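You operate a simulated robot arm through the tools that you are given. There is no shell and no other tool.

The job below is to be done with a simulated two-armed robot. You get a single attempt, and the scene is never put back.

## Task
Press the cap of relay J home and put it in the green relay tray.
Fine: use the screw press; dark blue knob back to UP, carriage left out; the other relays stay as they are. Set down upright: what you pick out.
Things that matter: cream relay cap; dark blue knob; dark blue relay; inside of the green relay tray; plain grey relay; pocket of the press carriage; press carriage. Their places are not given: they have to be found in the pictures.

Only the result counts: the job must be done as asked and must still hold three seconds after the hand-in. Knocking over, shifting, dropping, spilling or breaking anything else fails it. Lids that push on must go on centred and level and be pressed home; caps that screw on are set level and turned clockwise until they are tight.

## Robot
Two 7-joint arms with four-finger grippers on one trunk that stands fixed in place. Base frame: the origin is at the foot of the trunk, x ahead of it, y to its left, z up; the work surface is at about z = 780. Units: mm, rad, N and s.
The left shoulder is at [40, 181, 1154], the right one opposite. With the tool pointing down near the work surface each hand reaches from about 300 to 840 mm from the base axis, measured 20 degrees to its own side. Payload 3.67 kg a hand.
The tool frame of a hand sits at the grasp point between the pads (the TCP): z along the fingers, y along the line on which they close. The tips reach 28 mm beyond it. The gripper opens to 112 mm. The gripper's body begins 73 mm behind the TCP.
Orientation is that of the tool frame in the base frame, as a unit quaternion [x, y, z, w]. With the fingers straight down and closing along the base's y, the tool's x points along the base's -x, its y along +y and its z along -z.

## Interface
- The arms move only by the tool jog_arm. It takes "left_rows", "right_rows" or both (then of equal length, played together; a hand with none holds still); each is a list of rows, each an object (a shift or turn left out is 0, a gripper value left out holds the last) with "travel": the shift along the base's x, y, z in mm, a list of three; "rotation": the turn, a rotation vector about the base's x, y, z in rad, a list of three; "hand": the opening in per cent of the stroke, from 0 (shut) to 100 (fully open). In form: [{"travel": [tx, ty, tz], "rotation": [wx, wy, wz], "hand": hand}, ...]. A call has 1 to 20 rows; each row shifts and turns the commanded pose from where the row before left it. A row lasts 0.2 s, in which the tool goes at most 50 mm and 0.15 rad; a call with a longer step from one row to the next is refused whole, and so is a gripper value outside its range. Where a pose cannot be reached the arm comes as near as it can. A force on the tool above 40 N (or 10 N above the force at the start of the call, whichever is more), or a blocked arm, ends the call early, and 0.2 s more pass. Each finger halts on what it meets, pressing with about 36 N; the grip force reading is that of the motor and also rises with nothing between the fingers. The clock runs only during rows and for 0.2 s after the last one: add rows that do not move to give the fingers time. It gives the time, the measured TCP pose, the force on the tool (base axes), the opening and the grip force at its end, in the units of the frame above (readings bear some noise), with the torque about the TCP (base axes, N m) and any sound that the robot's microphone picked up.
- Cameras (640 x 400 px; columns grow to the right, rows downward): "scene" is now at [109.1, -5.5, 1387.3]; the picture's right is [-0.08, -1.00, 0.00], its down [-0.55, 0.04, -0.84] and it looks along [0.83, -0.07, -0.55] (base axes); focal length 320 px, centre (320, 200). "left" rides on the left gripper at [60, 18, -104] in its tool frame; the picture's right is [-0.29, 0.96, 0.00], its down [-0.80, -0.24, -0.55] and it looks along [-0.53, -0.16, 0.83] (tool axes); focal length 234 px, centre (320, 200). "right" rides on the right gripper at [60, -18, -104] in its tool frame; the picture's right is [0.29, 0.96, 0.00], its down [-0.80, 0.24, -0.55] and it looks along [-0.53, 0.16, 0.83] (tool axes); focal length 234 px, centre (320, 200).
- snapshot(camera): a new picture of that camera. It takes no simulated time.
- raise_lower(by): slides the trunk up (or, below 0, down) by that many mm; the arms and the scene camera ride with it, the base frame stays. It gives what a move gives, with no picture.
- pan_tilt(pan, tilt): turns the head with the scene camera to pan (to the left, within 1.501 rad either way) and tilt (down, from -0.506 to 1.204), counted from straight ahead of the robot. It gives what a move gives.
- probe_pixels(camera, pixels): for up to 12 pixels [column, row] of the newest picture of that camera ("zoom" is the newest enlarged one), the place [x, y, z] in the base frame of the surface seen there, good to about 2 mm. It takes no simulated time.
- close_up(camera, box): a new picture of the part [left, top, right, bottom] of that camera's present view, enlarged. It takes no simulated time.
- hand_in(): hands the job in; it is judged then, once.

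Unless the task says otherwise, let go and move clear before handing in.

The tools are called after "Emit:" by a JSON object that holds its "api" and its "payload". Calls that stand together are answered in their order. jog_arm: Moves the arms, as the interface text tells. Its arguments: {"type":"object","properties":{"left_rows":{"type":"array","items":{"type":"object","properties":{"travel":{"type":"array","items":{"type":"number"}},"rotation":{"type":"array","items":{"type":"number"}},"hand":{"type":"number"}}}},"right_rows":{"type":"array","items":{"type":"object","properties":{"travel":{"type":"array","items":{"type":"number"}},"rotation":{"type":"array","items":{"type":"number"}},"hand":{"type":"number"}}}}},"required":[]} The other tools are called the same way: raise_lower (by) slides the trunk up or down; pan_tilt (pan, tilt) turns the head that bears the scene camera; snapshot (camera) takes a picture; probe_pixels (camera, pixels) gives the place of the surface under pixels of a picture; close_up (camera, box) takes an enlarged picture of a part of a camera's view; hand_in () hands the job in.

At the start:

```text
t: 0.0
left_ee_pos: [574.9, 115.5, 1175.0]
left_tool_rot: [-0.001, 1.0, 0.0, 0.0]
left_contact_force: [0.0, 0.6, 0.5]
left_ft_torque: [0.0, 0.03, -0.02]
left_gripper_width: 112.0
left_finger_force: 0.1
right_ee_pos: [468.5, -271.8, 1152.2]
right_tool_rot: [0.0, 1.0, 0.0, 0.0]
right_contact_force: [-0.8, 0.8, 0.6]
right_ft_torque: [-0.02, 0.01, 0.0]
right_gripper_width: 111.8
right_finger_force: 0.1
trunk travel left (down, up): [-275.0, 239.0]
head pan, tilt: [-0.08, 0.578]
```

scene: 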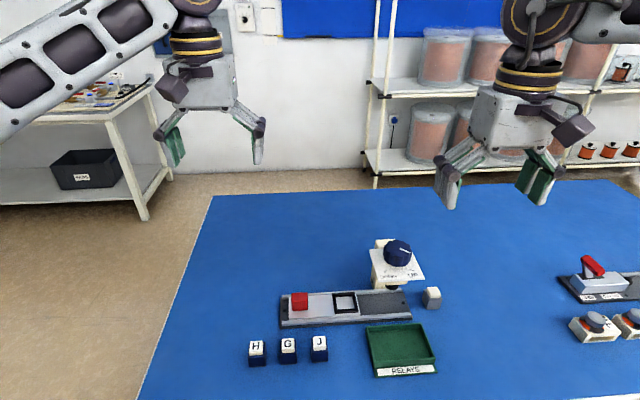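
right: 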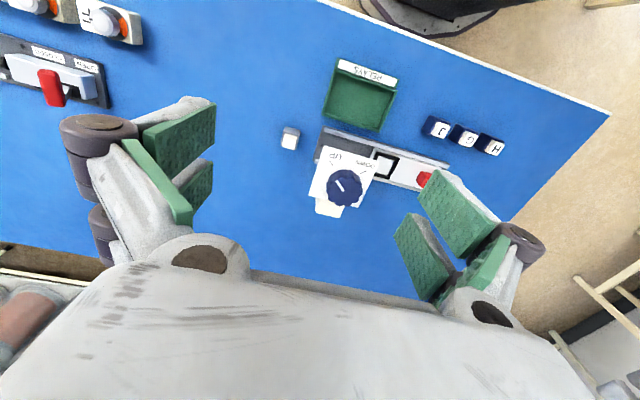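
left: 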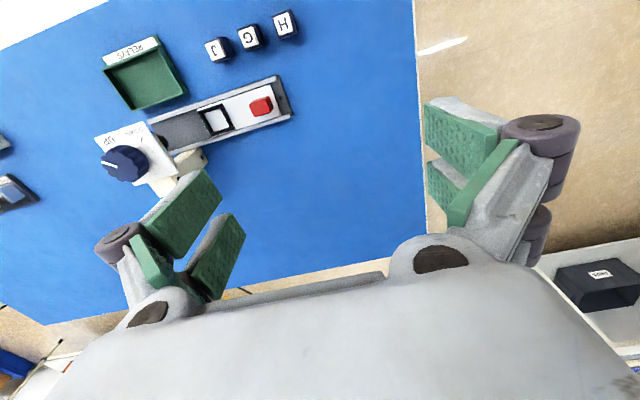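

The scene shows relays H, G, J near (257,352), (288,350), (319,348), a press with a dark blue knob at (397,253), a carriage with pocket at (345,302), a red block at (299,300), and the green tray at (402,350). I'll enlarge these areas first.

Emit:
{"api": "close_up", "payload": {"camera": "scene", "box": [230, 220, 470, 390]}}

Emit:
{"api": "close_up", "payload": {"camera": "right", "box": [260, 40, 540, 230]}}

Emit:
{"api": "close_up", "payload": {"camera": "left", "box": [80, 0, 320, 200]}}

```text
2.35 times, centred on (350, 305) of scene
```

zoom: 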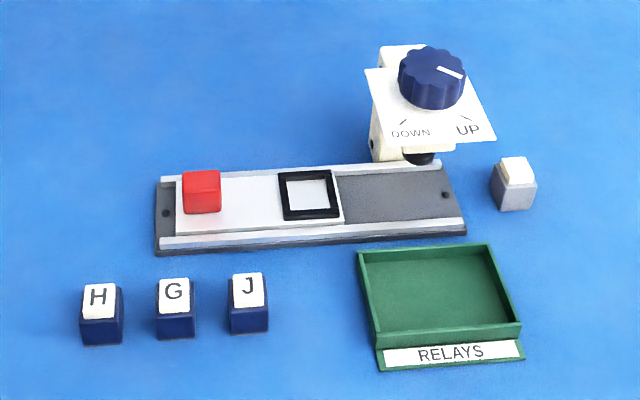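

```text
2.11 times, centred on (400, 135) of right
```

zoom: 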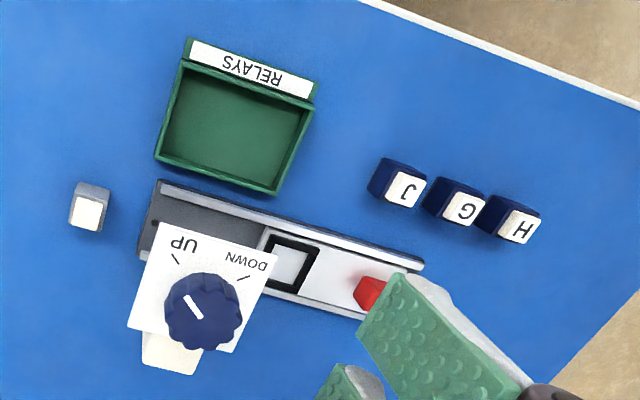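

```text
2.00 times, centred on (200, 100) of left
```

zoom: 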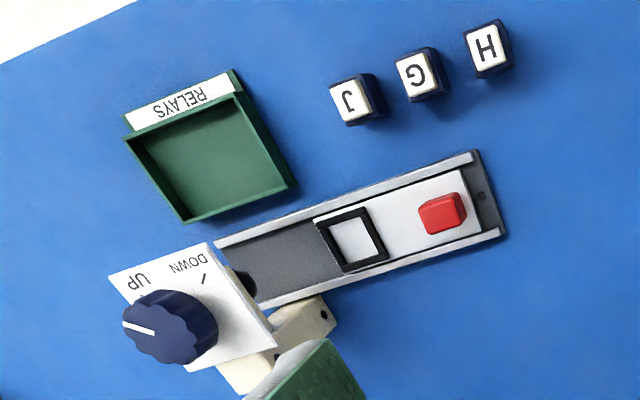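

Knob is pointing toward UP, and the carriage is out (left end of the rail). I'll probe the parts for their locations.

Emit:
{"api": "close_up", "payload": {"camera": "scene", "box": [240, 280, 360, 370]}}

Emit:
{"api": "probe_pixels", "payload": {"camera": "scene", "pixels": [[299, 294], [300, 303], [345, 302], [355, 314], [319, 342], [319, 355], [288, 343], [257, 346], [397, 243], [410, 270], [432, 293], [402, 350]]}}

```text
4.44 times, centred on (300, 325) of scene
```

zoom: 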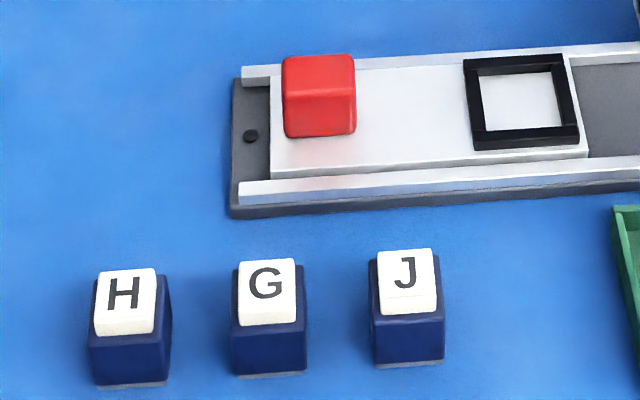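

```text
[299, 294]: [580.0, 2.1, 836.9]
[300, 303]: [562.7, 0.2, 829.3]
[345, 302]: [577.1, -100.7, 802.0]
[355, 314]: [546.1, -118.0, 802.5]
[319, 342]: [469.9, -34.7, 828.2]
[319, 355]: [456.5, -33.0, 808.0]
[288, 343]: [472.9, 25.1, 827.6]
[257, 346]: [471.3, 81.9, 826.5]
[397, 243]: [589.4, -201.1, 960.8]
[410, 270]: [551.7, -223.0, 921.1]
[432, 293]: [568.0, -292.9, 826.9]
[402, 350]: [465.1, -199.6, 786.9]
```

Enlarged view shows J cap corners around (378,251)-(437,312) and the pocket frame around (464,60)-(578,147). I'll probe these for exact geometry.

Emit:
{"api": "probe_pixels", "payload": {"camera": "zoom", "pixels": [[382, 255], [427, 253], [433, 307], [386, 309], [380, 328], [440, 322], [380, 358], [440, 353], [372, 262], [440, 262], [408, 280], [386, 285]]}}

Emit:
{"api": "probe_pixels", "payload": {"camera": "zoom", "pixels": [[470, 64], [558, 59], [573, 140], [480, 146], [490, 82], [546, 78], [555, 122], [495, 126], [275, 165], [580, 150], [272, 95], [320, 85]]}}

Emit:
{"api": "probe_pixels", "payload": {"camera": "zoom", "pixels": [[286, 62], [350, 59], [352, 90], [286, 98], [290, 130], [350, 130], [250, 190], [630, 165], [250, 75], [600, 48], [240, 180], [400, 120]]}}

```text
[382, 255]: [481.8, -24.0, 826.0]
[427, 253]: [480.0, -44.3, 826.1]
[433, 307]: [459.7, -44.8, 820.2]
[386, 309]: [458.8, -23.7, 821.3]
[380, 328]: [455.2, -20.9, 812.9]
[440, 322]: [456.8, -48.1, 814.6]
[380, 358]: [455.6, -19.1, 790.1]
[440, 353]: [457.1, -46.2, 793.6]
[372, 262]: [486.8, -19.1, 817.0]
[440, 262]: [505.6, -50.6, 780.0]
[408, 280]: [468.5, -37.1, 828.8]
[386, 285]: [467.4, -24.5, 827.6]
```

```text
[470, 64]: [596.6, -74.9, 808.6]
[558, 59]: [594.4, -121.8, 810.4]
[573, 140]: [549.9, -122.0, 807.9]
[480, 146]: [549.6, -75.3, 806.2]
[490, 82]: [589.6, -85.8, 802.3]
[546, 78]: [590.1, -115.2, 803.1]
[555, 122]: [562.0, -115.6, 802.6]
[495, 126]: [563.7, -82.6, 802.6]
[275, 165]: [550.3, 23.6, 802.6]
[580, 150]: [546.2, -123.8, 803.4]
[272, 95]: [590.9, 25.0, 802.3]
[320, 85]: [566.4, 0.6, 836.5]
```

```text
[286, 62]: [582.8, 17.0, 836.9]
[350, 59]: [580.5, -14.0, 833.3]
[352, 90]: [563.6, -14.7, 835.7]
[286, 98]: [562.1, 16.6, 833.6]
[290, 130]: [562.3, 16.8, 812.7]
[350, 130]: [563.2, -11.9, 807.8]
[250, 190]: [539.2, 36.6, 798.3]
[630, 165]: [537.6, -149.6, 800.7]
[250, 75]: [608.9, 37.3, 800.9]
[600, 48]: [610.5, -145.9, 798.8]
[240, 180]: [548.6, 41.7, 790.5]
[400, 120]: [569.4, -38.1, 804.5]
```

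J's centre is about (471,-34), with the body spanning z 780–816 and the pocket centred near (573,-99). Next I'll examine the press, knob and tray.

Emit:
{"api": "close_up", "payload": {"camera": "scene", "box": [350, 225, 450, 385]}}

Emit:
{"api": "close_up", "payload": {"camera": "scene", "box": [355, 230, 435, 295]}}

```text
2.50 times, centred on (400, 305) of scene
```

zoom: 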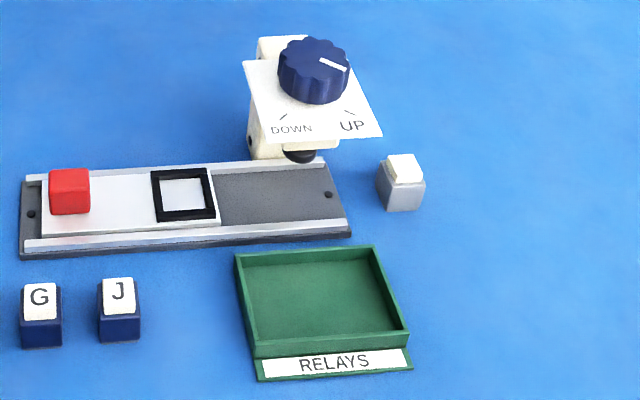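

```text
6.15 times, centred on (395, 262) of scene
```

zoom: 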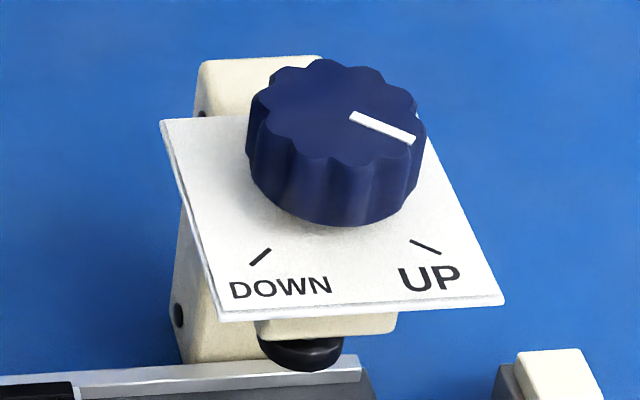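

The knob mark is at zoom (352,115)-(412,142), with the UP tick at (425,247) and the DOWN tick at (260,257). I'll probe these and the knob rim, plate corners and ram.

Emit:
{"api": "probe_pixels", "payload": {"camera": "zoom", "pixels": [[354, 116], [410, 140], [412, 241], [440, 253], [270, 250], [252, 264], [165, 125], [222, 316], [500, 302], [300, 360], [340, 370], [300, 325]]}}

Emit:
{"api": "probe_pixels", "payload": {"camera": "zoom", "pixels": [[325, 64], [385, 76], [411, 97], [420, 140], [385, 155], [335, 160], [290, 148], [270, 120], [256, 100], [275, 72], [340, 215], [335, 110]]}}

Emit:
{"api": "probe_pixels", "payload": {"camera": "scene", "pixels": [[369, 329], [421, 324], [435, 361], [376, 366], [374, 333], [416, 329], [428, 358], [379, 362], [426, 306], [441, 303], [440, 290], [425, 290]]}}

```text
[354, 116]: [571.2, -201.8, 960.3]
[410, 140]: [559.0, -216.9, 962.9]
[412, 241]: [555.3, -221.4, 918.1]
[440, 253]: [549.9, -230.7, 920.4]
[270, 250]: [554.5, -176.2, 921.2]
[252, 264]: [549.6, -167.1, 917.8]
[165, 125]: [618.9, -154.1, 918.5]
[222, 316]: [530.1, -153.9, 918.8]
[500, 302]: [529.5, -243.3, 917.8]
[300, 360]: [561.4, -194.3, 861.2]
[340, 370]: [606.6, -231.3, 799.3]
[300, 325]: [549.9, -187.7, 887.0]
```

```text
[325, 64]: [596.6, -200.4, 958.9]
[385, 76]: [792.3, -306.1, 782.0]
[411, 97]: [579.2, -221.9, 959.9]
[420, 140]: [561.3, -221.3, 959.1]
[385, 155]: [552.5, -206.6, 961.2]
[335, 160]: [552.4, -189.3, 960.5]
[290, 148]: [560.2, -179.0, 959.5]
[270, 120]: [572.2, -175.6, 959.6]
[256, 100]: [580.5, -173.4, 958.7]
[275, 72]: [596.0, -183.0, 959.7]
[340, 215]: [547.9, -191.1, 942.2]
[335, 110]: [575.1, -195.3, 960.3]
```

```text
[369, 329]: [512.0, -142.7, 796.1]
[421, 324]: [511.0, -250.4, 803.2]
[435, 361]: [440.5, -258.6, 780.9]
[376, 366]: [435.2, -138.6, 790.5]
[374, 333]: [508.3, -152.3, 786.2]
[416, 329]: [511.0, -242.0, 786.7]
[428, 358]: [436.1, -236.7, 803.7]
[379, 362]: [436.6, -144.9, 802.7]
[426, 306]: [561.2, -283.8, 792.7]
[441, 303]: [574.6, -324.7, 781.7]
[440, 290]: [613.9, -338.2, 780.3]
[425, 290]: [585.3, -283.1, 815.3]
```

The knob axis is at about (574,-198.5), with UP→DOWN about 104° clockwise from above. The ram bottom is around z 861 and the tray floor around z 787. I'll move the right hand above J turned so the fingers close along x, with its camera away from the press, and move the left hand aside.

Emit:
{"api": "jog_arm", "payload": {"right_rows": [{"travel": [0, 20, -12], "rotation": [0, 0, -0.1309], "hand": 60}, {"travel": [0, 20, -12], "rotation": [0, 0, -0.1309]}, {"travel": [0, 20, -12], "rotation": [0, 0, -0.1309]}, {"travel": [0, 20, -12], "rotation": [0, 0, -0.1309]}, {"travel": [0, 20, -12], "rotation": [0, 0, -0.1309]}, {"travel": [0, 20, -12], "rotation": [0, 0, -0.1309]}, {"travel": [0, 20, -12], "rotation": [0, 0, -0.1309]}, {"travel": [0, 20, -12], "rotation": [0, 0, -0.1309]}, {"travel": [0, 20, -12], "rotation": [0, 0, -0.1309]}, {"travel": [0, 20, -12], "rotation": [0, 0, -0.1309]}, {"travel": [0, 20, -12], "rotation": [0, 0, -0.1309]}, {"travel": [2.5, 17.8, -12], "rotation": [0, 0, -0.1309]}, {"travel": [0, 0, 0]}, {"travel": [0, 0, 0]}], "left_rows": [{"travel": [0, 14, 0]}, {"travel": [0, 14, 0]}, {"travel": [0, 14, 0]}, {"travel": [0, 14, 0]}, {"travel": [0, 14, 0]}, {"travel": [0, 14, 0]}, {"travel": [0, 14, 0]}, {"travel": [0, 14, 0]}, {"travel": [0, 14, 0]}, {"travel": [0, 14, 0]}, {"travel": [0, 0, 0]}, {"travel": [0, 0, 0]}, {"travel": [0, 0, 0]}, {"travel": [0, 0, 0]}]}}

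Emit:
{"api": "snapshot", "payload": {"camera": "right"}}

Emit:
{"api": "snapshot", "payload": {"camera": "scene"}}

```text
t: 3.0
left_ee_pos: [573.5, 254.4, 1175.5]
left_tool_rot: [0.0, 1.0, 0.0, 0.0]
left_contact_force: [-0.3, 1.2, -0.1]
left_ft_torque: [0.01, 0.0, 0.03]
left_gripper_width: 112.0
left_finger_force: 0.1
right_ee_pos: [464.6, -47.9, 1010.5]
right_tool_rot: [0.708, 0.707, 0.002, -0.001]
right_contact_force: [-0.3, 0.3, 0.0]
right_ft_torque: [0.0, 0.0, -0.01]
right_gripper_width: 67.4
right_finger_force: 0.0
right hand out of reach, approached as far as the arm can: row 12
trunk travel left (down, up): [-275.0, 239.0]
head pan, tilt: [-0.08, 0.578]
```

```text
taken
```

right: 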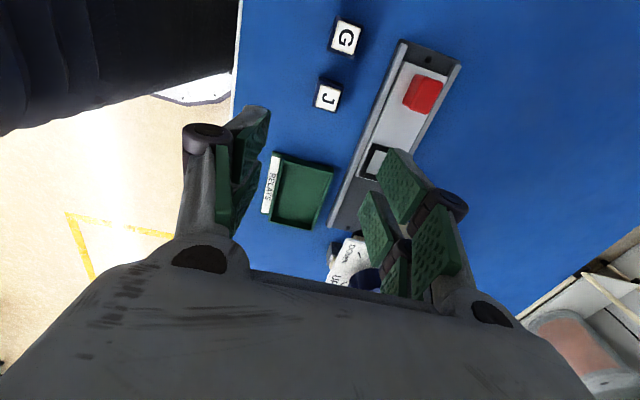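

```text
taken
```

scene: 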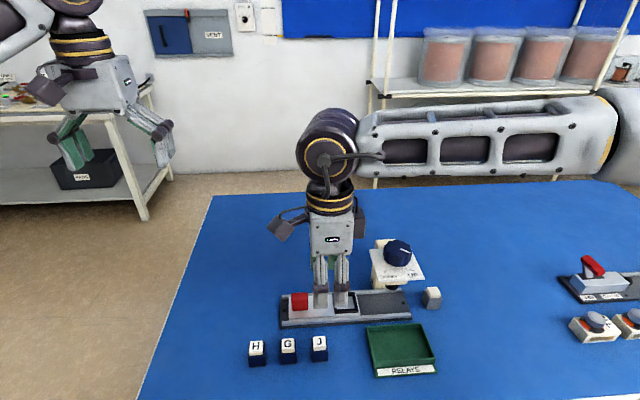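

The wrist turn worked, but the last row stopped at the reach limit, at (464.6,-47.9,1010.5). Lower down should be better, so I'll descend over J to z≈900 and look.

Emit:
{"api": "jog_arm", "payload": {"right_rows": [{"travel": [0, 0, -20]}, {"travel": [0, 0, -20]}, {"travel": [0, 0, -20]}, {"travel": [3, 7, -20]}, {"travel": [3.4, 6.9, -20]}, {"travel": [0, 0, -10]}, {"travel": [0, 0, 0]}]}}

Emit:
{"api": "snapshot", "payload": {"camera": "right"}}

Emit:
{"api": "snapshot", "payload": {"camera": "scene"}}

```text
t: 4.6
left_ee_pos: [574.5, 253.3, 1177.3]
left_tool_rot: [0.0, 1.0, 0.0, 0.0]
left_contact_force: [0.7, 0.4, -0.5]
left_ft_torque: [-0.02, 0.01, 0.0]
left_gripper_width: 111.9
left_finger_force: 0.0
right_ee_pos: [460.3, -70.7, 909.1]
right_tool_rot: [0.706, 0.708, 0.001, 0.0]
right_contact_force: [-0.2, 0.0, -0.7]
right_ft_torque: [0.02, 0.01, 0.01]
right_gripper_width: 67.0
right_finger_force: 0.2
right hand out of reach, approached as far as the arm can: row 2, 3, 4, 5, 6
trunk travel left (down, up): [-275.0, 239.0]
head pan, tilt: [-0.08, 0.578]
```

```text
taken
```

right: 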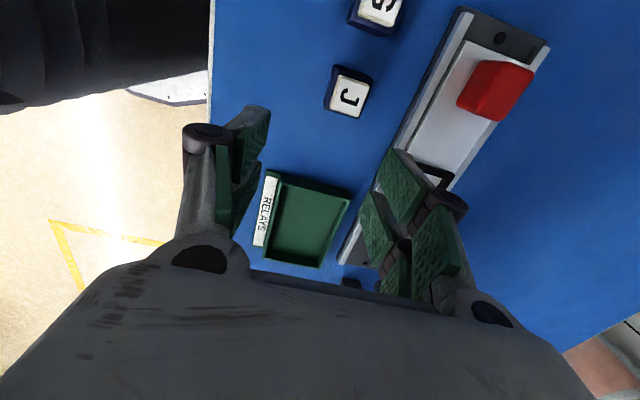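

```text
taken
```

scene: 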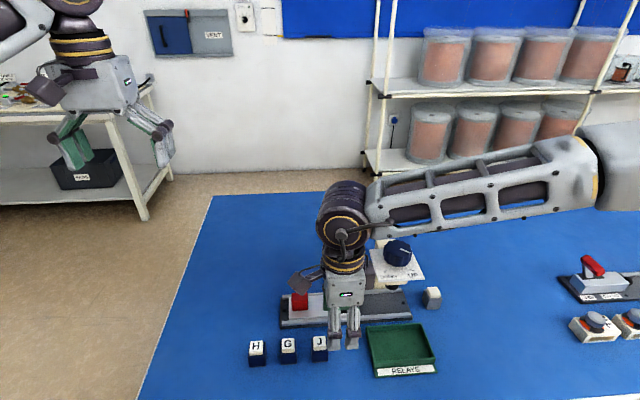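

With this yaw the arm ran to its limit at (460,-71,909) and its forearm hangs low over the press. The natural yaw with fingers closing along y is better, and by my estimate it clears the press plate if TCP is at least 853. Before going back I'll measure J from this close view.

Emit:
{"api": "close_up", "payload": {"camera": "right", "box": [300, 0, 560, 160]}}

```text
2.46 times, centred on (430, 80) of right
```

zoom: 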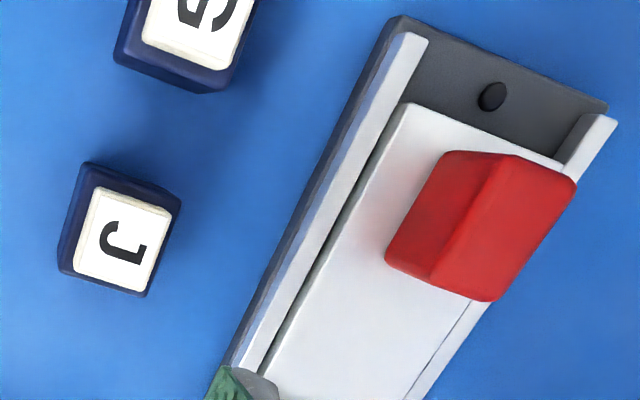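

J's cap corners are at about (96,190), (170,213), (142,290) and (76,264), with the body outside them. I'll probe these for yaw and size, along with the handle.

Emit:
{"api": "probe_pixels", "payload": {"camera": "zoom", "pixels": [[99, 194], [167, 215], [140, 286], [79, 262], [90, 168], [176, 198], [63, 268], [112, 280], [82, 215], [160, 245], [130, 205], [120, 240]]}}

Emit:
{"api": "probe_pixels", "payload": {"camera": "zoom", "pixels": [[512, 160], [570, 182], [486, 294], [435, 272], [448, 157], [390, 255], [530, 230], [410, 108], [555, 165], [300, 350], [422, 40], [252, 365]]}}

```text
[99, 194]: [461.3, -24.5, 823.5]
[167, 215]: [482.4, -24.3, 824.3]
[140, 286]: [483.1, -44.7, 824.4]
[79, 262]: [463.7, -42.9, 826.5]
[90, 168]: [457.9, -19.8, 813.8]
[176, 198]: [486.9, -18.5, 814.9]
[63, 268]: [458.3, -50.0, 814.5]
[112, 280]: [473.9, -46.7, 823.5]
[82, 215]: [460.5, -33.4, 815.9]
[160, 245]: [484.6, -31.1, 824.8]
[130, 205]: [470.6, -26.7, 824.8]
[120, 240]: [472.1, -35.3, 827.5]
```

```text
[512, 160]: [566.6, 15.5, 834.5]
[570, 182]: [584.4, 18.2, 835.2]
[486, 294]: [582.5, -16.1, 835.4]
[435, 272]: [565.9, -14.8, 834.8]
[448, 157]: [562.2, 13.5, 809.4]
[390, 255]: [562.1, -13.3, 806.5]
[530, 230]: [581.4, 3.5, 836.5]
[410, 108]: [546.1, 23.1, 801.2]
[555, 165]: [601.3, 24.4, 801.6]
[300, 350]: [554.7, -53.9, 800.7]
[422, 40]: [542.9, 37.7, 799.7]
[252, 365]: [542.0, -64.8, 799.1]
```

J is square to the axes, centred at (472.3,-34.3), with its body top near z 815.5. The handle is centred at (574,1) with its top at z 836. I'll raise the arm and turn back to the natural yaw.

Emit:
{"api": "jog_arm", "payload": {"right_rows": [{"travel": [0, -5, 25], "hand": 40}, {"travel": [0, -5, 25]}, {"travel": [0, -5, 25]}, {"travel": [0, -5, 25]}, {"travel": [0, -5, 25]}, {"travel": [0, 0, 0], "rotation": [0, 0, 0.1309]}, {"travel": [0, 0, 0], "rotation": [0, 0, 0.1309]}, {"travel": [0, 0, 0], "rotation": [0, 0, 0.1309]}, {"travel": [0, 0, 0], "rotation": [0, 0, 0.1309]}, {"travel": [0, 0, 0], "rotation": [0, 0, 0.1309]}, {"travel": [0, 0, 0], "rotation": [0, 0, 0.1309]}, {"travel": [0, 0, 0], "rotation": [0, 0, 0.1309]}, {"travel": [0, 0, 0], "rotation": [0, 0, 0.1309]}, {"travel": [0, 0, 0], "rotation": [0, 0, 0.1309]}, {"travel": [0, 0, 0], "rotation": [0, 0, 0.1309]}, {"travel": [0, 0, 0], "rotation": [0, 0, 0.1309]}, {"travel": [0, 0, 0], "rotation": [0, 0, 0.1309]}, {"travel": [0, 0, 0]}]}}

Emit:
{"api": "snapshot", "payload": {"camera": "scene"}}

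```text
t: 8.4
left_ee_pos: [572.9, 254.7, 1177.4]
left_tool_rot: [0.001, 1.0, 0.0, 0.0]
left_contact_force: [0.3, 0.0, 0.5]
left_ft_torque: [0.03, 0.02, 0.01]
left_gripper_width: 112.2
left_finger_force: 0.0
right_ee_pos: [459.0, -94.8, 1034.9]
right_tool_rot: [-0.001, 1.0, 0.0, 0.0]
right_contact_force: [1.0, 0.2, 0.2]
right_ft_torque: [-0.02, -0.01, 0.03]
right_gripper_width: 44.7
right_finger_force: 0.0
trunk travel left (down, up): [-275.0, 239.0]
head pan, tilt: [-0.08, 0.578]
```

```text
taken
```

scene: 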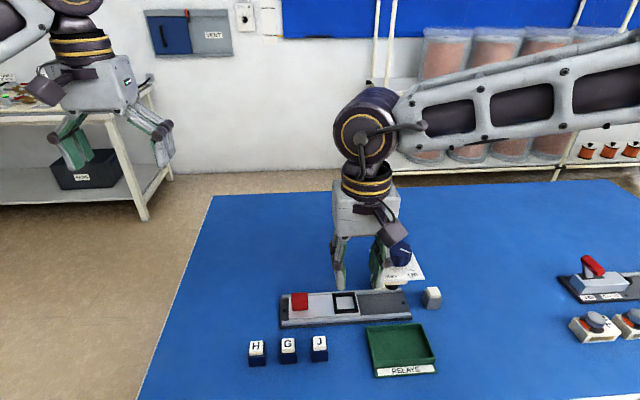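

The hand is at (459,-94.8,1035) with the natural yaw. I'll move above J to z≈900.

Emit:
{"api": "jog_arm", "payload": {"right_rows": [{"travel": [2.2, 10, -22.5]}, {"travel": [2.2, 10, -22.5]}, {"travel": [2.2, 10, -22.5]}, {"travel": [2.2, 10, -22.5]}, {"travel": [2.2, 10, -22.5]}, {"travel": [2.3, 10.5, -22.4]}, {"travel": [0, 0, 0]}, {"travel": [0, 0, 0]}]}}

Emit:
{"api": "snapshot", "payload": {"camera": "right"}}

Emit:
{"api": "close_up", "payload": {"camera": "scene", "box": [230, 200, 450, 380]}}

```text
t: 10.2
left_ee_pos: [573.6, 254.3, 1176.6]
left_tool_rot: [0.001, 1.0, 0.001, -0.001]
left_contact_force: [0.7, -0.7, 0.4]
left_ft_torque: [0.01, -0.01, 0.0]
left_gripper_width: 112.1
left_finger_force: 0.0
right_ee_pos: [459.4, -68.0, 912.0]
right_tool_rot: [0.001, 1.0, 0.002, 0.0]
right_contact_force: [-0.7, 1.2, 0.7]
right_ft_torque: [-0.01, -0.02, -0.05]
right_gripper_width: 44.9
right_finger_force: 0.0
right hand out of reach, approached as far as the arm can: row 4, 5, 6
trunk travel left (down, up): [-275.0, 239.0]
head pan, tilt: [-0.08, 0.578]
```

```text
taken
```

right: 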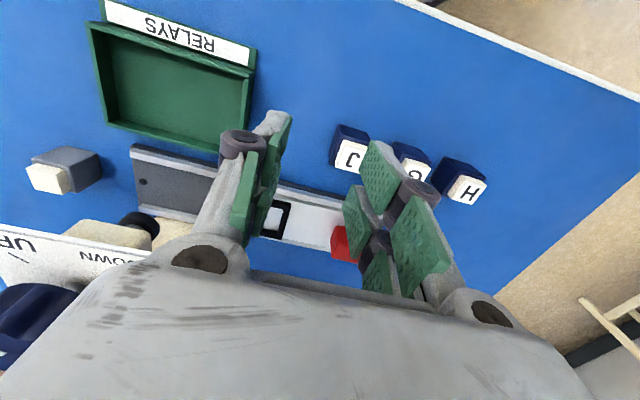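

```text
2.22 times, centred on (340, 290) of scene
```

zoom: 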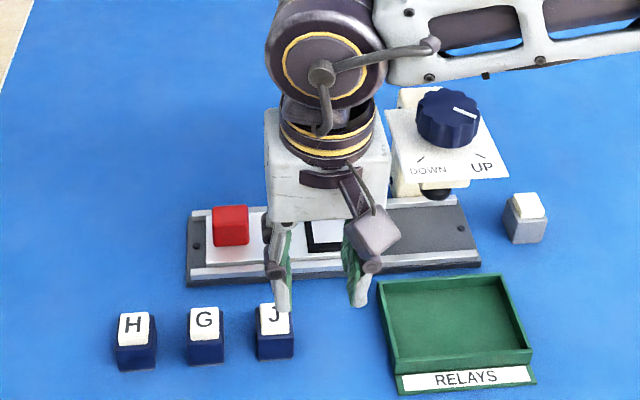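

The same limit appears at natural yaw, so the arm is folded too tight: the wrist is too close to the shoulder. Raising the trunk will add that distance.

Emit:
{"api": "raise_lower", "payload": {"by": 150}}

Emit:
{"api": "snapshot", "payload": {"camera": "scene"}}

```text
t: 11.9
left_ee_pos: [574.0, 255.3, 1326.9]
left_tool_rot: [0.0, 1.0, 0.0, 0.0]
left_contact_force: [-0.5, -0.1, 0.4]
left_ft_torque: [-0.01, 0.03, 0.01]
left_gripper_width: 112.0
left_finger_force: 0.0
right_ee_pos: [459.9, -69.1, 1061.9]
right_tool_rot: [0.0, 1.0, 0.002, 0.0]
right_contact_force: [-0.1, 0.5, 0.6]
right_ft_torque: [-0.01, -0.04, -0.02]
right_gripper_width: 44.8
right_finger_force: 0.1
trunk travel left (down, up): [-425.0, 89.0]
head pan, tilt: [-0.08, 0.578]
```

```text
taken
```

scene: 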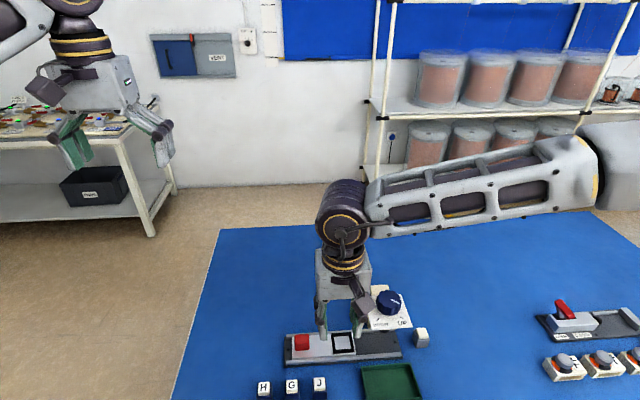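

There's more room now. I'll turn to the x-closing grip (keeps the gripper body narrow toward the press), descend and move over J at z≈900.

Emit:
{"api": "jog_arm", "payload": {"right_rows": [{"travel": [0, 0, -24], "rotation": [0, 0, -0.1309]}, {"travel": [0, 0, -24], "rotation": [0, 0, -0.1309]}, {"travel": [0, 0, -24], "rotation": [0, 0, -0.1309]}, {"travel": [0, 0, -24], "rotation": [0, 0, -0.1309]}, {"travel": [0, 0, -24], "rotation": [0, 0, -0.1309]}, {"travel": [1.7, 5, -6], "rotation": [0, 0, -0.1309]}, {"travel": [1.7, 5, -6], "rotation": [0, 0, -0.1309]}, {"travel": [1.8, 5, -6], "rotation": [0, 0, -0.1309]}, {"travel": [1.8, 5, -6], "rotation": [0, 0, -0.1309]}, {"travel": [1.8, 5, -6], "rotation": [0, 0, -0.1309]}, {"travel": [1.8, 5, -6], "rotation": [0, 0, -0.1309]}, {"travel": [1.8, 4.8, -6], "rotation": [0, 0, -0.1309]}, {"travel": [0, 0, 0]}, {"travel": [0, 0, 0]}]}}

Emit:
{"api": "pan_tilt", "payload": {"pan": -0.1, "tilt": 0.8}}

Emit:
{"api": "snapshot", "payload": {"camera": "scene"}}

Emit:
{"api": "snapshot", "payload": {"camera": "right"}}

```text
t: 14.9
left_ee_pos: [571.8, 254.9, 1325.4]
left_tool_rot: [0.0, 1.0, 0.0, 0.0]
left_contact_force: [0.1, 0.2, 1.2]
left_ft_torque: [0.01, 0.02, 0.01]
left_gripper_width: 111.8
left_finger_force: 0.0
right_ee_pos: [441.5, -120.1, 955.3]
right_tool_rot: [0.708, 0.707, 0.001, 0.001]
right_contact_force: [-0.2, 0.8, -0.2]
right_ft_torque: [0.02, -0.03, 0.0]
right_gripper_width: 44.7
right_finger_force: 0.1
right hand out of reach, approached as far as the arm can: row 1, 2, 3, 4, 5, 6, 7, 8, 9, 10, 11, 12
trunk travel left (down, up): [-425.0, 89.0]
head pan, tilt: [-0.08, 0.578]
```

```text
t: 15.7
left_ee_pos: [573.7, 253.9, 1325.6]
left_tool_rot: [0.001, 1.0, 0.0, 0.0]
left_contact_force: [-0.2, -0.4, -0.3]
left_ft_torque: [-0.03, 0.0, 0.01]
left_gripper_width: 112.0
left_finger_force: 0.0
right_ee_pos: [440.2, -118.8, 956.3]
right_tool_rot: [0.707, 0.707, 0.002, 0.001]
right_contact_force: [0.1, -0.5, 0.1]
right_ft_torque: [-0.01, -0.01, 0.0]
right_gripper_width: 44.6
right_finger_force: 0.1
trunk travel left (down, up): [-425.0, 89.0]
head pan, tilt: [-0.099, 0.799]
```

```text
taken
```

scene: 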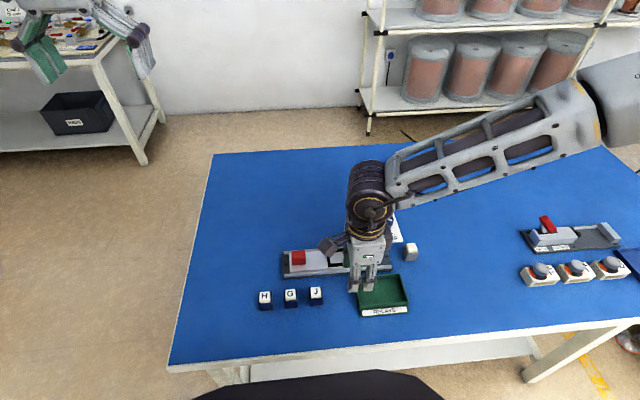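

```text
taken
```

right: 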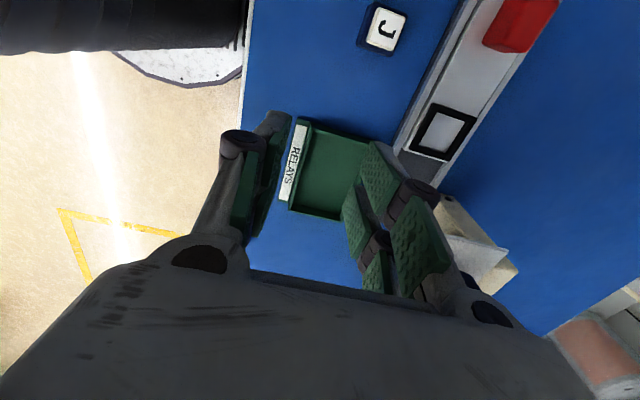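

Raising the trunk made it worse: the hand stopped at (441,-120,955), so a joint limit is stopping the elbow. I'll go up and outward, then approach with more x, to see how reach behaves there.

Emit:
{"api": "jog_arm", "payload": {"right_rows": [{"travel": [5, 0, 30]}, {"travel": [5, 0, 30]}, {"travel": [5, 0, 30]}, {"travel": [20, 10, 10]}, {"travel": [20, 10, 0]}, {"travel": [20, 10, 0]}, {"travel": [20, 10, 0]}, {"travel": [20, 10, 0]}, {"travel": [20, 10, 0]}, {"travel": [20, 10, 0]}, {"travel": [10, 15, 0]}, {"travel": [0, 0, 0]}]}}

Emit:
{"api": "snapshot", "payload": {"camera": "scene"}}

```text
t: 18.3
left_ee_pos: [573.8, 254.5, 1326.2]
left_tool_rot: [0.0, 1.0, 0.0, 0.0]
left_contact_force: [-0.5, 0.4, -0.6]
left_ft_torque: [0.04, 0.01, 0.0]
left_gripper_width: 111.9
left_finger_force: 0.0
right_ee_pos: [556.0, -112.7, 1081.1]
right_tool_rot: [0.707, 0.707, 0.001, 0.001]
right_contact_force: [-0.5, 0.3, 0.2]
right_ft_torque: [0.01, 0.01, -0.01]
right_gripper_width: 44.7
right_finger_force: 0.1
right hand out of reach, approached as far as the arm can: row 6, 7, 8, 9, 10, 11
trunk travel left (down, up): [-425.0, 89.0]
head pan, tilt: [-0.099, 0.799]
```

```text
taken
```

scene: 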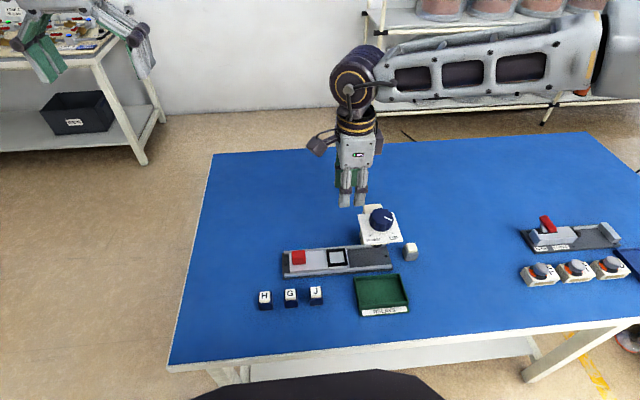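

The boundary runs along 0.38x+0.92y, so the elbow seems to have been swung outward by my -90° yaw. I'll back off to an open area at right and turn the hand the other way, which should bring the elbow in, then look.

Emit:
{"api": "jog_arm", "payload": {"right_rows": [{"travel": [-5, -10, 5], "rotation": [0, 0, 0.14]}, {"travel": [-5, -10, 5], "rotation": [0, 0, 0.14]}, {"travel": [-5, -10, 5], "rotation": [0, 0, 0.14]}, {"travel": [-5, -10, 5], "rotation": [0, 0, 0.14]}, {"travel": [-5, -10, 5], "rotation": [0, 0, 0.14]}, {"travel": [-5, -10, 5], "rotation": [0, 0, 0.14]}, {"travel": [-5, -10, 0], "rotation": [0, 0, 0.14]}, {"travel": [-5, -10, 0], "rotation": [0, 0, 0.14]}, {"travel": [-5, -10, 0], "rotation": [0, 0, 0.14]}, {"travel": [-5, -10, 0], "rotation": [0, 0, 0.14]}, {"travel": [-5, -10, 0], "rotation": [0, 0, 0.14]}, {"rotation": [0, 0, 0.0308]}, {"travel": [0, 0, 0]}]}}

Emit:
{"api": "snapshot", "payload": {"camera": "scene"}}

```text
t: 21.1
left_ee_pos: [574.2, 254.6, 1326.7]
left_tool_rot: [-0.001, 1.0, 0.0, 0.0]
left_contact_force: [0.1, 0.8, 0.3]
left_ft_torque: [0.0, 0.0, 0.04]
left_gripper_width: 112.0
left_finger_force: 0.0
right_ee_pos: [501.0, -223.0, 1112.3]
right_tool_rot: [0.0, 1.0, 0.002, -0.001]
right_contact_force: [-0.2, -1.0, -0.4]
right_ft_torque: [0.0, -0.01, -0.01]
right_gripper_width: 44.7
right_finger_force: 0.0
trunk travel left (down, up): [-425.0, 89.0]
head pan, tilt: [-0.099, 0.799]
```

```text
taken
```

scene: 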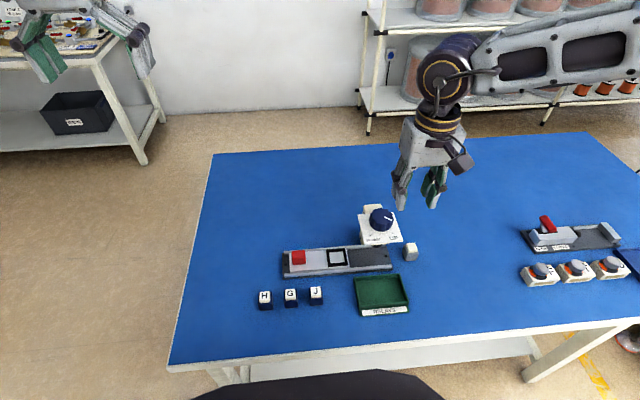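

Yaw is back to 0. I'll keep turning to +90° here and watch where the elbow goes.

Emit:
{"api": "jog_arm", "payload": {"right_rows": [{"rotation": [0, 0, 0.1309]}, {"rotation": [0, 0, 0.1309]}, {"rotation": [0, 0, 0.1309]}, {"rotation": [0, 0, 0.1309]}, {"rotation": [0, 0, 0.1309]}, {"rotation": [0, 0, 0.1309]}, {"rotation": [0, 0, 0.1309]}, {"rotation": [0, 0, 0.1309]}, {"rotation": [0, 0, 0.1309]}, {"rotation": [0, 0, 0.1309]}, {"rotation": [0, 0, 0.1309]}, {"rotation": [0, 0, 0.1309]}, {"travel": [0, 0, 0]}]}}

Emit:
{"api": "snapshot", "payload": {"camera": "scene"}}

```text
t: 23.9
left_ee_pos: [573.4, 253.9, 1325.4]
left_tool_rot: [0.0, 1.0, 0.0, 0.0]
left_contact_force: [-0.9, 1.2, -0.2]
left_ft_torque: [0.01, -0.01, 0.0]
left_gripper_width: 112.1
left_finger_force: 0.1
right_ee_pos: [312.3, -55.4, 1073.4]
right_tool_rot: [-0.703, 0.712, -0.003, 0.003]
right_contact_force: [-0.7, -1.4, 0.3]
right_ft_torque: [-0.02, -0.02, 0.02]
right_gripper_width: 44.5
right_finger_force: 0.0
right hand out of reach, approached as far as the arm can: row 7, 8, 9, 10, 11, 12
trunk travel left (down, up): [-425.0, 89.0]
head pan, tilt: [-0.099, 0.799]
```

```text
taken
```

scene: 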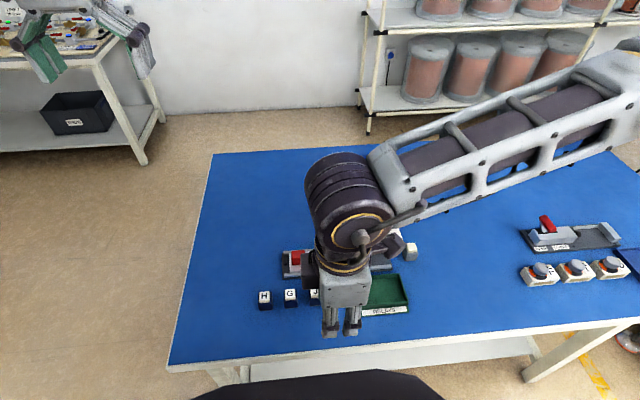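

Yaw +90 pulled the hand to (312,-55), so yaw is limited on that side, but the arm is now in a different posture. From here I'll turn back to yaw 0 and approach J from the robot side.

Emit:
{"api": "jog_arm", "payload": {"right_rows": [{"rotation": [0, 0, -0.1309]}, {"rotation": [0, 0, -0.1309]}, {"rotation": [0, 0, -0.1309]}, {"rotation": [0, 0, -0.1309]}, {"rotation": [0, 0, -0.1309]}, {"rotation": [0, 0, -0.1309]}, {"rotation": [0, 0, -0.1309]}, {"rotation": [0, 0, -0.1309]}, {"rotation": [0, 0, -0.1309]}, {"rotation": [0, 0, -0.1309]}, {"rotation": [0, 0, -0.1309]}, {"rotation": [0, 0, -0.1309]}, {"travel": [0, 0, 0]}]}}

Emit:
{"api": "jog_arm", "payload": {"right_rows": [{"travel": [20, 3, 0]}, {"travel": [20, 3, 0]}, {"travel": [20, 3, 0]}, {"travel": [20, 3, 0]}, {"travel": [20, 3, 0]}, {"travel": [20, 3, 0]}, {"travel": [20, 3, 0]}, {"travel": [20, 0, 0]}, {"travel": [0, 0, 0]}, {"travel": [0, 0, 0]}]}}

Emit:
{"api": "snapshot", "payload": {"camera": "scene"}}

```text
t: 26.7
left_ee_pos: [572.2, 254.4, 1325.3]
left_tool_rot: [0.001, 1.0, 0.0, 0.001]
left_contact_force: [0.0, 0.7, -0.1]
left_ft_torque: [0.03, -0.02, 0.03]
left_gripper_width: 112.2
left_finger_force: 0.1
right_ee_pos: [312.0, -54.5, 1073.7]
right_tool_rot: [0.0, 1.0, 0.002, 0.0]
right_contact_force: [-0.1, -0.4, 0.9]
right_ft_torque: [-0.01, -0.01, -0.03]
right_gripper_width: 44.7
right_finger_force: 0.1
trunk travel left (down, up): [-425.0, 89.0]
head pan, tilt: [-0.099, 0.799]
```

```text
t: 28.9
left_ee_pos: [572.9, 256.0, 1326.7]
left_tool_rot: [0.001, 1.0, 0.0, 0.0]
left_contact_force: [0.4, -0.5, 0.3]
left_ft_torque: [0.02, -0.02, -0.02]
left_gripper_width: 112.0
left_finger_force: 0.1
right_ee_pos: [464.2, -62.9, 1083.5]
right_tool_rot: [0.0, 1.0, 0.004, 0.001]
right_contact_force: [0.7, 0.0, 0.6]
right_ft_torque: [0.02, 0.03, -0.02]
right_gripper_width: 44.8
right_finger_force: 0.0
right hand out of reach, approached as far as the arm can: row 5, 6, 7, 8
trunk travel left (down, up): [-425.0, 89.0]
head pan, tilt: [-0.099, 0.799]
```

```text
taken
```

scene: 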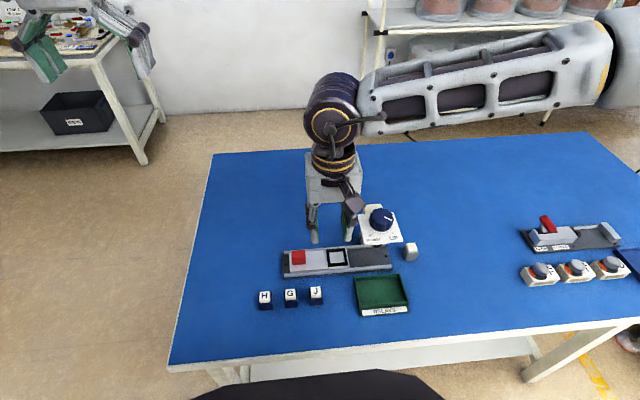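

It's the same boundary regardless of posture: the forearm reach looks like a ~370 mm sphere about a fixed elbow near (360,-418). It should be widest when TCP is about 160 mm below the shoulder, so I'll lower the trunk in stages.

Emit:
{"api": "raise_lower", "payload": {"by": -150}}

Emit:
{"api": "jog_arm", "payload": {"right_rows": [{"travel": [0, -4, 25]}, {"travel": [0, -4, 25]}, {"travel": [0, -4, 25]}, {"travel": [0, -4, 25]}, {"travel": [0, -4, 25]}, {"travel": [0, -4, 25]}, {"travel": [0, 0, 0]}]}}

Emit:
{"api": "raise_lower", "payload": {"by": -150}}

Emit:
{"api": "snapshot", "payload": {"camera": "scene"}}

```text
t: 30.6
left_ee_pos: [573.2, 253.9, 1175.6]
left_tool_rot: [0.0, 1.0, 0.0, 0.0]
left_contact_force: [0.1, 0.8, 0.4]
left_ft_torque: [-0.02, 0.0, 0.02]
left_gripper_width: 111.9
left_finger_force: 0.0
right_ee_pos: [464.1, -61.9, 933.5]
right_tool_rot: [0.0, 1.0, 0.004, 0.002]
right_contact_force: [0.4, -1.0, -0.3]
right_ft_torque: [-0.02, -0.03, -0.01]
right_gripper_width: 44.7
right_finger_force: 0.1
trunk travel left (down, up): [-275.0, 239.0]
head pan, tilt: [-0.099, 0.799]
```

```text
t: 32.2
left_ee_pos: [572.6, 255.0, 1175.8]
left_tool_rot: [0.0, 1.0, 0.001, 0.0]
left_contact_force: [-0.5, 0.4, -0.6]
left_ft_torque: [0.04, 0.0, -0.04]
left_gripper_width: 111.9
left_finger_force: 0.0
right_ee_pos: [465.9, -86.4, 1082.7]
right_tool_rot: [0.0, 1.0, 0.004, 0.001]
right_contact_force: [1.0, 1.0, 0.2]
right_ft_torque: [0.01, -0.02, -0.01]
right_gripper_width: 44.6
right_finger_force: 0.0
trunk travel left (down, up): [-275.0, 239.0]
head pan, tilt: [-0.099, 0.799]
```

```text
t: 34.0
left_ee_pos: [572.9, 254.5, 1026.3]
left_tool_rot: [0.0, 1.0, 0.0, 0.0]
left_contact_force: [0.0, 0.1, 0.1]
left_ft_torque: [-0.01, 0.0, 0.01]
left_gripper_width: 111.7
left_finger_force: 0.1
right_ee_pos: [464.6, -86.1, 932.0]
right_tool_rot: [0.0, 1.0, 0.004, 0.001]
right_contact_force: [0.0, -1.1, 0.1]
right_ft_torque: [-0.02, 0.03, 0.01]
right_gripper_width: 44.8
right_finger_force: 0.0
trunk travel left (down, up): [-125.0, 389.0]
head pan, tilt: [-0.099, 0.799]
```

```text
taken
```

scene: 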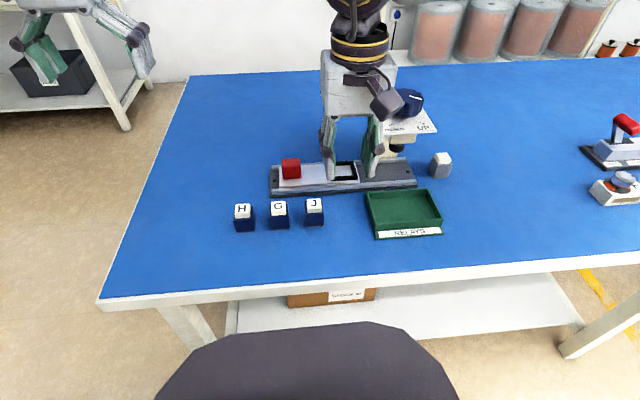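

The hand is at (464.6,-86,932). I'll try to reach directly over J now.

Emit:
{"api": "jog_arm", "payload": {"right_rows": [{"travel": [2, 13, -8]}, {"travel": [2, 13, -8]}, {"travel": [2, 13, -8]}, {"travel": [1.7, 12.8, -8]}, {"travel": [0, 0, 0]}, {"travel": [0, 0, 0]}]}}

Emit:
{"api": "snapshot", "payload": {"camera": "scene"}}

```text
t: 35.4
left_ee_pos: [573.6, 254.9, 1027.4]
left_tool_rot: [0.0, 1.0, 0.001, 0.001]
left_contact_force: [0.1, 1.0, -1.1]
left_ft_torque: [0.0, -0.03, 0.02]
left_gripper_width: 112.1
left_finger_force: 0.0
right_ee_pos: [469.2, -45.6, 900.6]
right_tool_rot: [-0.001, 1.0, 0.005, 0.002]
right_contact_force: [0.0, 0.3, -0.8]
right_ft_torque: [-0.01, 0.01, 0.02]
right_gripper_width: 45.0
right_finger_force: 0.1
right hand out of reach, approached as far as the arm can: row 4
trunk travel left (down, up): [-125.0, 389.0]
head pan, tilt: [-0.099, 0.799]
```

```text
taken
```

scene: 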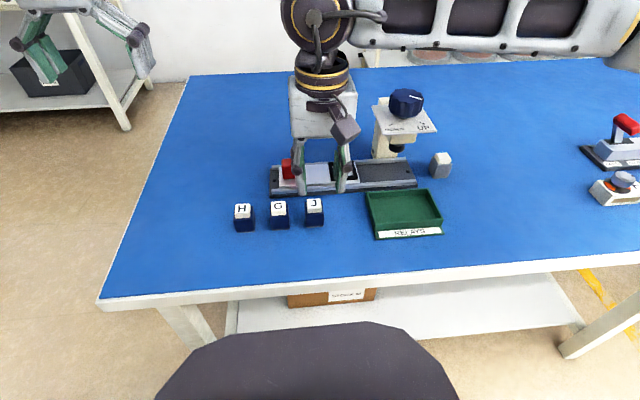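

Now it's only 12 mm short of J, matching the model. Closing along x with a slight tilt about x, fingers pointing toward +y, should reach while the pads stay parallel to J's faces. I'll turn to that pose a little higher.

Emit:
{"api": "jog_arm", "payload": {"right_rows": [{"travel": [0, -2, 5], "rotation": [0, 0, -0.1309]}, {"travel": [0, -2, 5], "rotation": [0, 0, -0.1309]}, {"travel": [0, -2, 5], "rotation": [0, 0, -0.1309]}, {"travel": [0, -2, 5], "rotation": [0, 0, -0.1309]}, {"travel": [0, -2, 5], "rotation": [0, 0, -0.1309]}, {"travel": [0, -2, 5], "rotation": [0, 0, -0.1309]}, {"travel": [0, 0, 0], "rotation": [0, 0, -0.1309]}, {"travel": [0, 0, 0], "rotation": [0, 0, -0.1309]}, {"travel": [0, 0, 0], "rotation": [0, 0, -0.1309]}, {"travel": [0, 0, 0], "rotation": [0, 0, -0.1309]}, {"travel": [0, 0, 0], "rotation": [0, 0, -0.1309]}, {"travel": [0, 0, 0], "rotation": [0, 0, -0.1309]}, {"rotation": [0.075, 0, 0]}, {"rotation": [0.075, 0, 0]}, {"travel": [1, 6, -10]}, {"travel": [1, 6, -10]}, {"travel": [1, 6, -10]}, {"travel": [0, 5, -10]}, {"travel": [0, 0, 0]}, {"travel": [0, 0, 0]}]}}

Emit:
{"api": "snapshot", "payload": {"camera": "scene"}}

Emit:
{"api": "snapshot", "payload": {"camera": "right"}}

```text
t: 39.6
left_ee_pos: [573.9, 254.2, 1026.2]
left_tool_rot: [0.0, 1.0, 0.0, -0.001]
left_contact_force: [0.1, 0.3, -0.1]
left_ft_torque: [-0.02, -0.02, 0.03]
left_gripper_width: 112.1
left_finger_force: 0.0
right_ee_pos: [471.6, -33.8, 890.4]
right_tool_rot: [0.705, 0.705, 0.055, -0.05]
right_contact_force: [-0.4, -0.6, -0.5]
right_ft_torque: [0.02, 0.01, -0.01]
right_gripper_width: 44.5
right_finger_force: 0.1
trunk travel left (down, up): [-125.0, 389.0]
head pan, tilt: [-0.099, 0.799]
```

```text
taken
```

scene: 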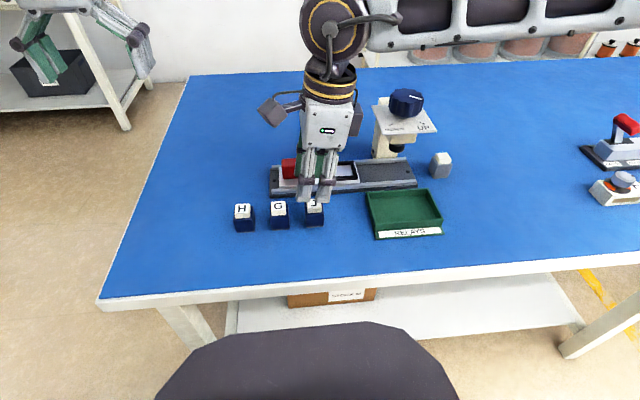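

```text
taken
```

right: 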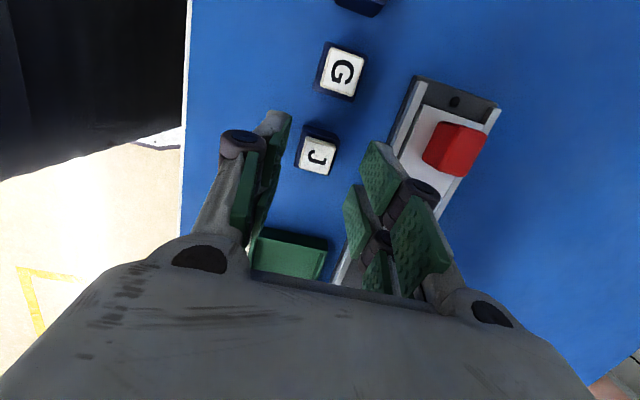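

J is reached at (471.6,-33.8,890) with the 0.15 rad tilt. I'll descend to about z 831 around it, offset by -3 mm in y so the pads are centred.

Emit:
{"api": "jog_arm", "payload": {"right_rows": [{"travel": [0.5, -3, -15]}, {"travel": [0, 0, -15]}, {"travel": [0, 0, -15]}, {"travel": [0, 0, -14]}, {"travel": [0, 0, 0]}]}}

Emit:
{"api": "close_up", "payload": {"camera": "scene", "box": [220, 140, 400, 250]}}

Emit:
{"api": "close_up", "payload": {"camera": "right", "box": [180, 60, 460, 300]}}

```text
t: 40.8
left_ee_pos: [572.1, 254.4, 1025.7]
left_tool_rot: [0.0, 1.0, -0.001, -0.001]
left_contact_force: [-1.2, -0.3, -0.2]
left_ft_torque: [-0.03, -0.02, 0.02]
left_gripper_width: 112.0
left_finger_force: 0.0
right_ee_pos: [471.7, -37.5, 830.8]
right_tool_rot: [0.705, 0.705, 0.055, -0.05]
right_contact_force: [-0.1, 0.2, -0.9]
right_ft_torque: [0.02, 0.01, 0.02]
right_gripper_width: 45.0
right_finger_force: 0.1
trunk travel left (down, up): [-125.0, 389.0]
head pan, tilt: [-0.099, 0.799]
```

```text
3.56 times, centred on (310, 195) of scene
```

zoom: 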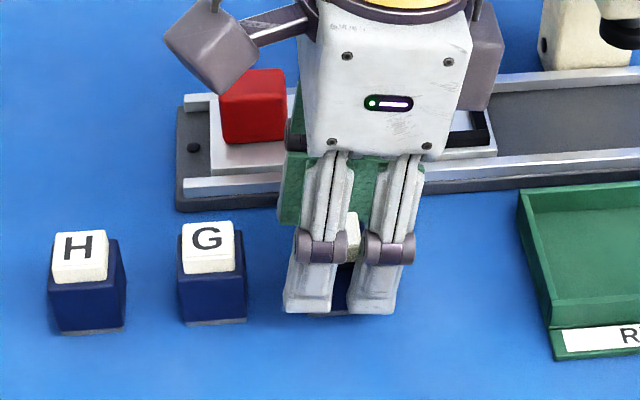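

```text
1.67 times, centred on (320, 180) of right
```

zoom: 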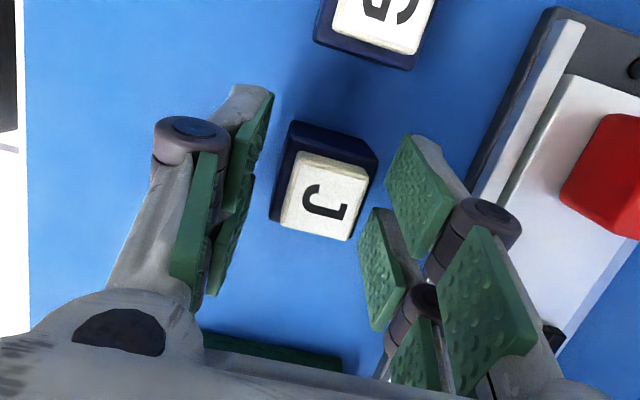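

Fingers straddle J cleanly on its ±x sides. I'll descend another 9.5 mm and close.

Emit:
{"api": "jog_arm", "payload": {"right_rows": [{"travel": [0.5, 1, -5]}, {"travel": [0, 0, -4.5]}, {"hand": 20}, {"hand": 20}, {"hand": 20}, {"hand": 20}]}}

Emit:
{"api": "close_up", "payload": {"camera": "right", "box": [180, 60, 460, 300]}}

```text
t: 42.2
left_ee_pos: [573.4, 254.2, 1026.2]
left_tool_rot: [-0.001, 1.0, 0.0, 0.001]
left_contact_force: [0.6, -0.4, -0.1]
left_ft_torque: [0.0, 0.02, -0.02]
left_gripper_width: 112.0
left_finger_force: 0.1
right_ee_pos: [471.3, -36.2, 823.1]
right_tool_rot: [0.705, 0.705, 0.054, -0.05]
right_contact_force: [1.1, 0.1, 1.4]
right_ft_torque: [0.0, -0.03, 0.01]
right_gripper_width: 31.2
right_finger_force: 36.3
trunk travel left (down, up): [-125.0, 389.0]
head pan, tilt: [-0.099, 0.799]
```

```text
1.67 times, centred on (320, 180) of right
```

zoom: 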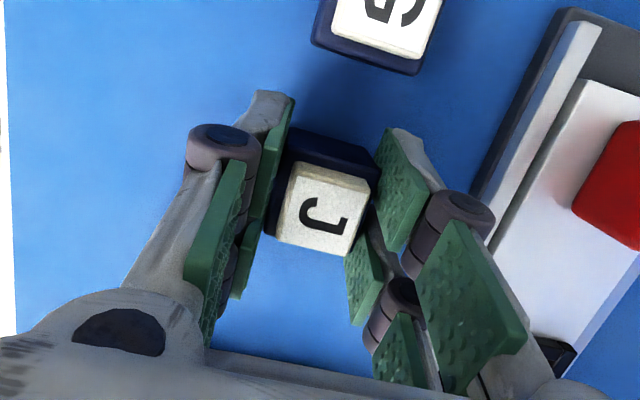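

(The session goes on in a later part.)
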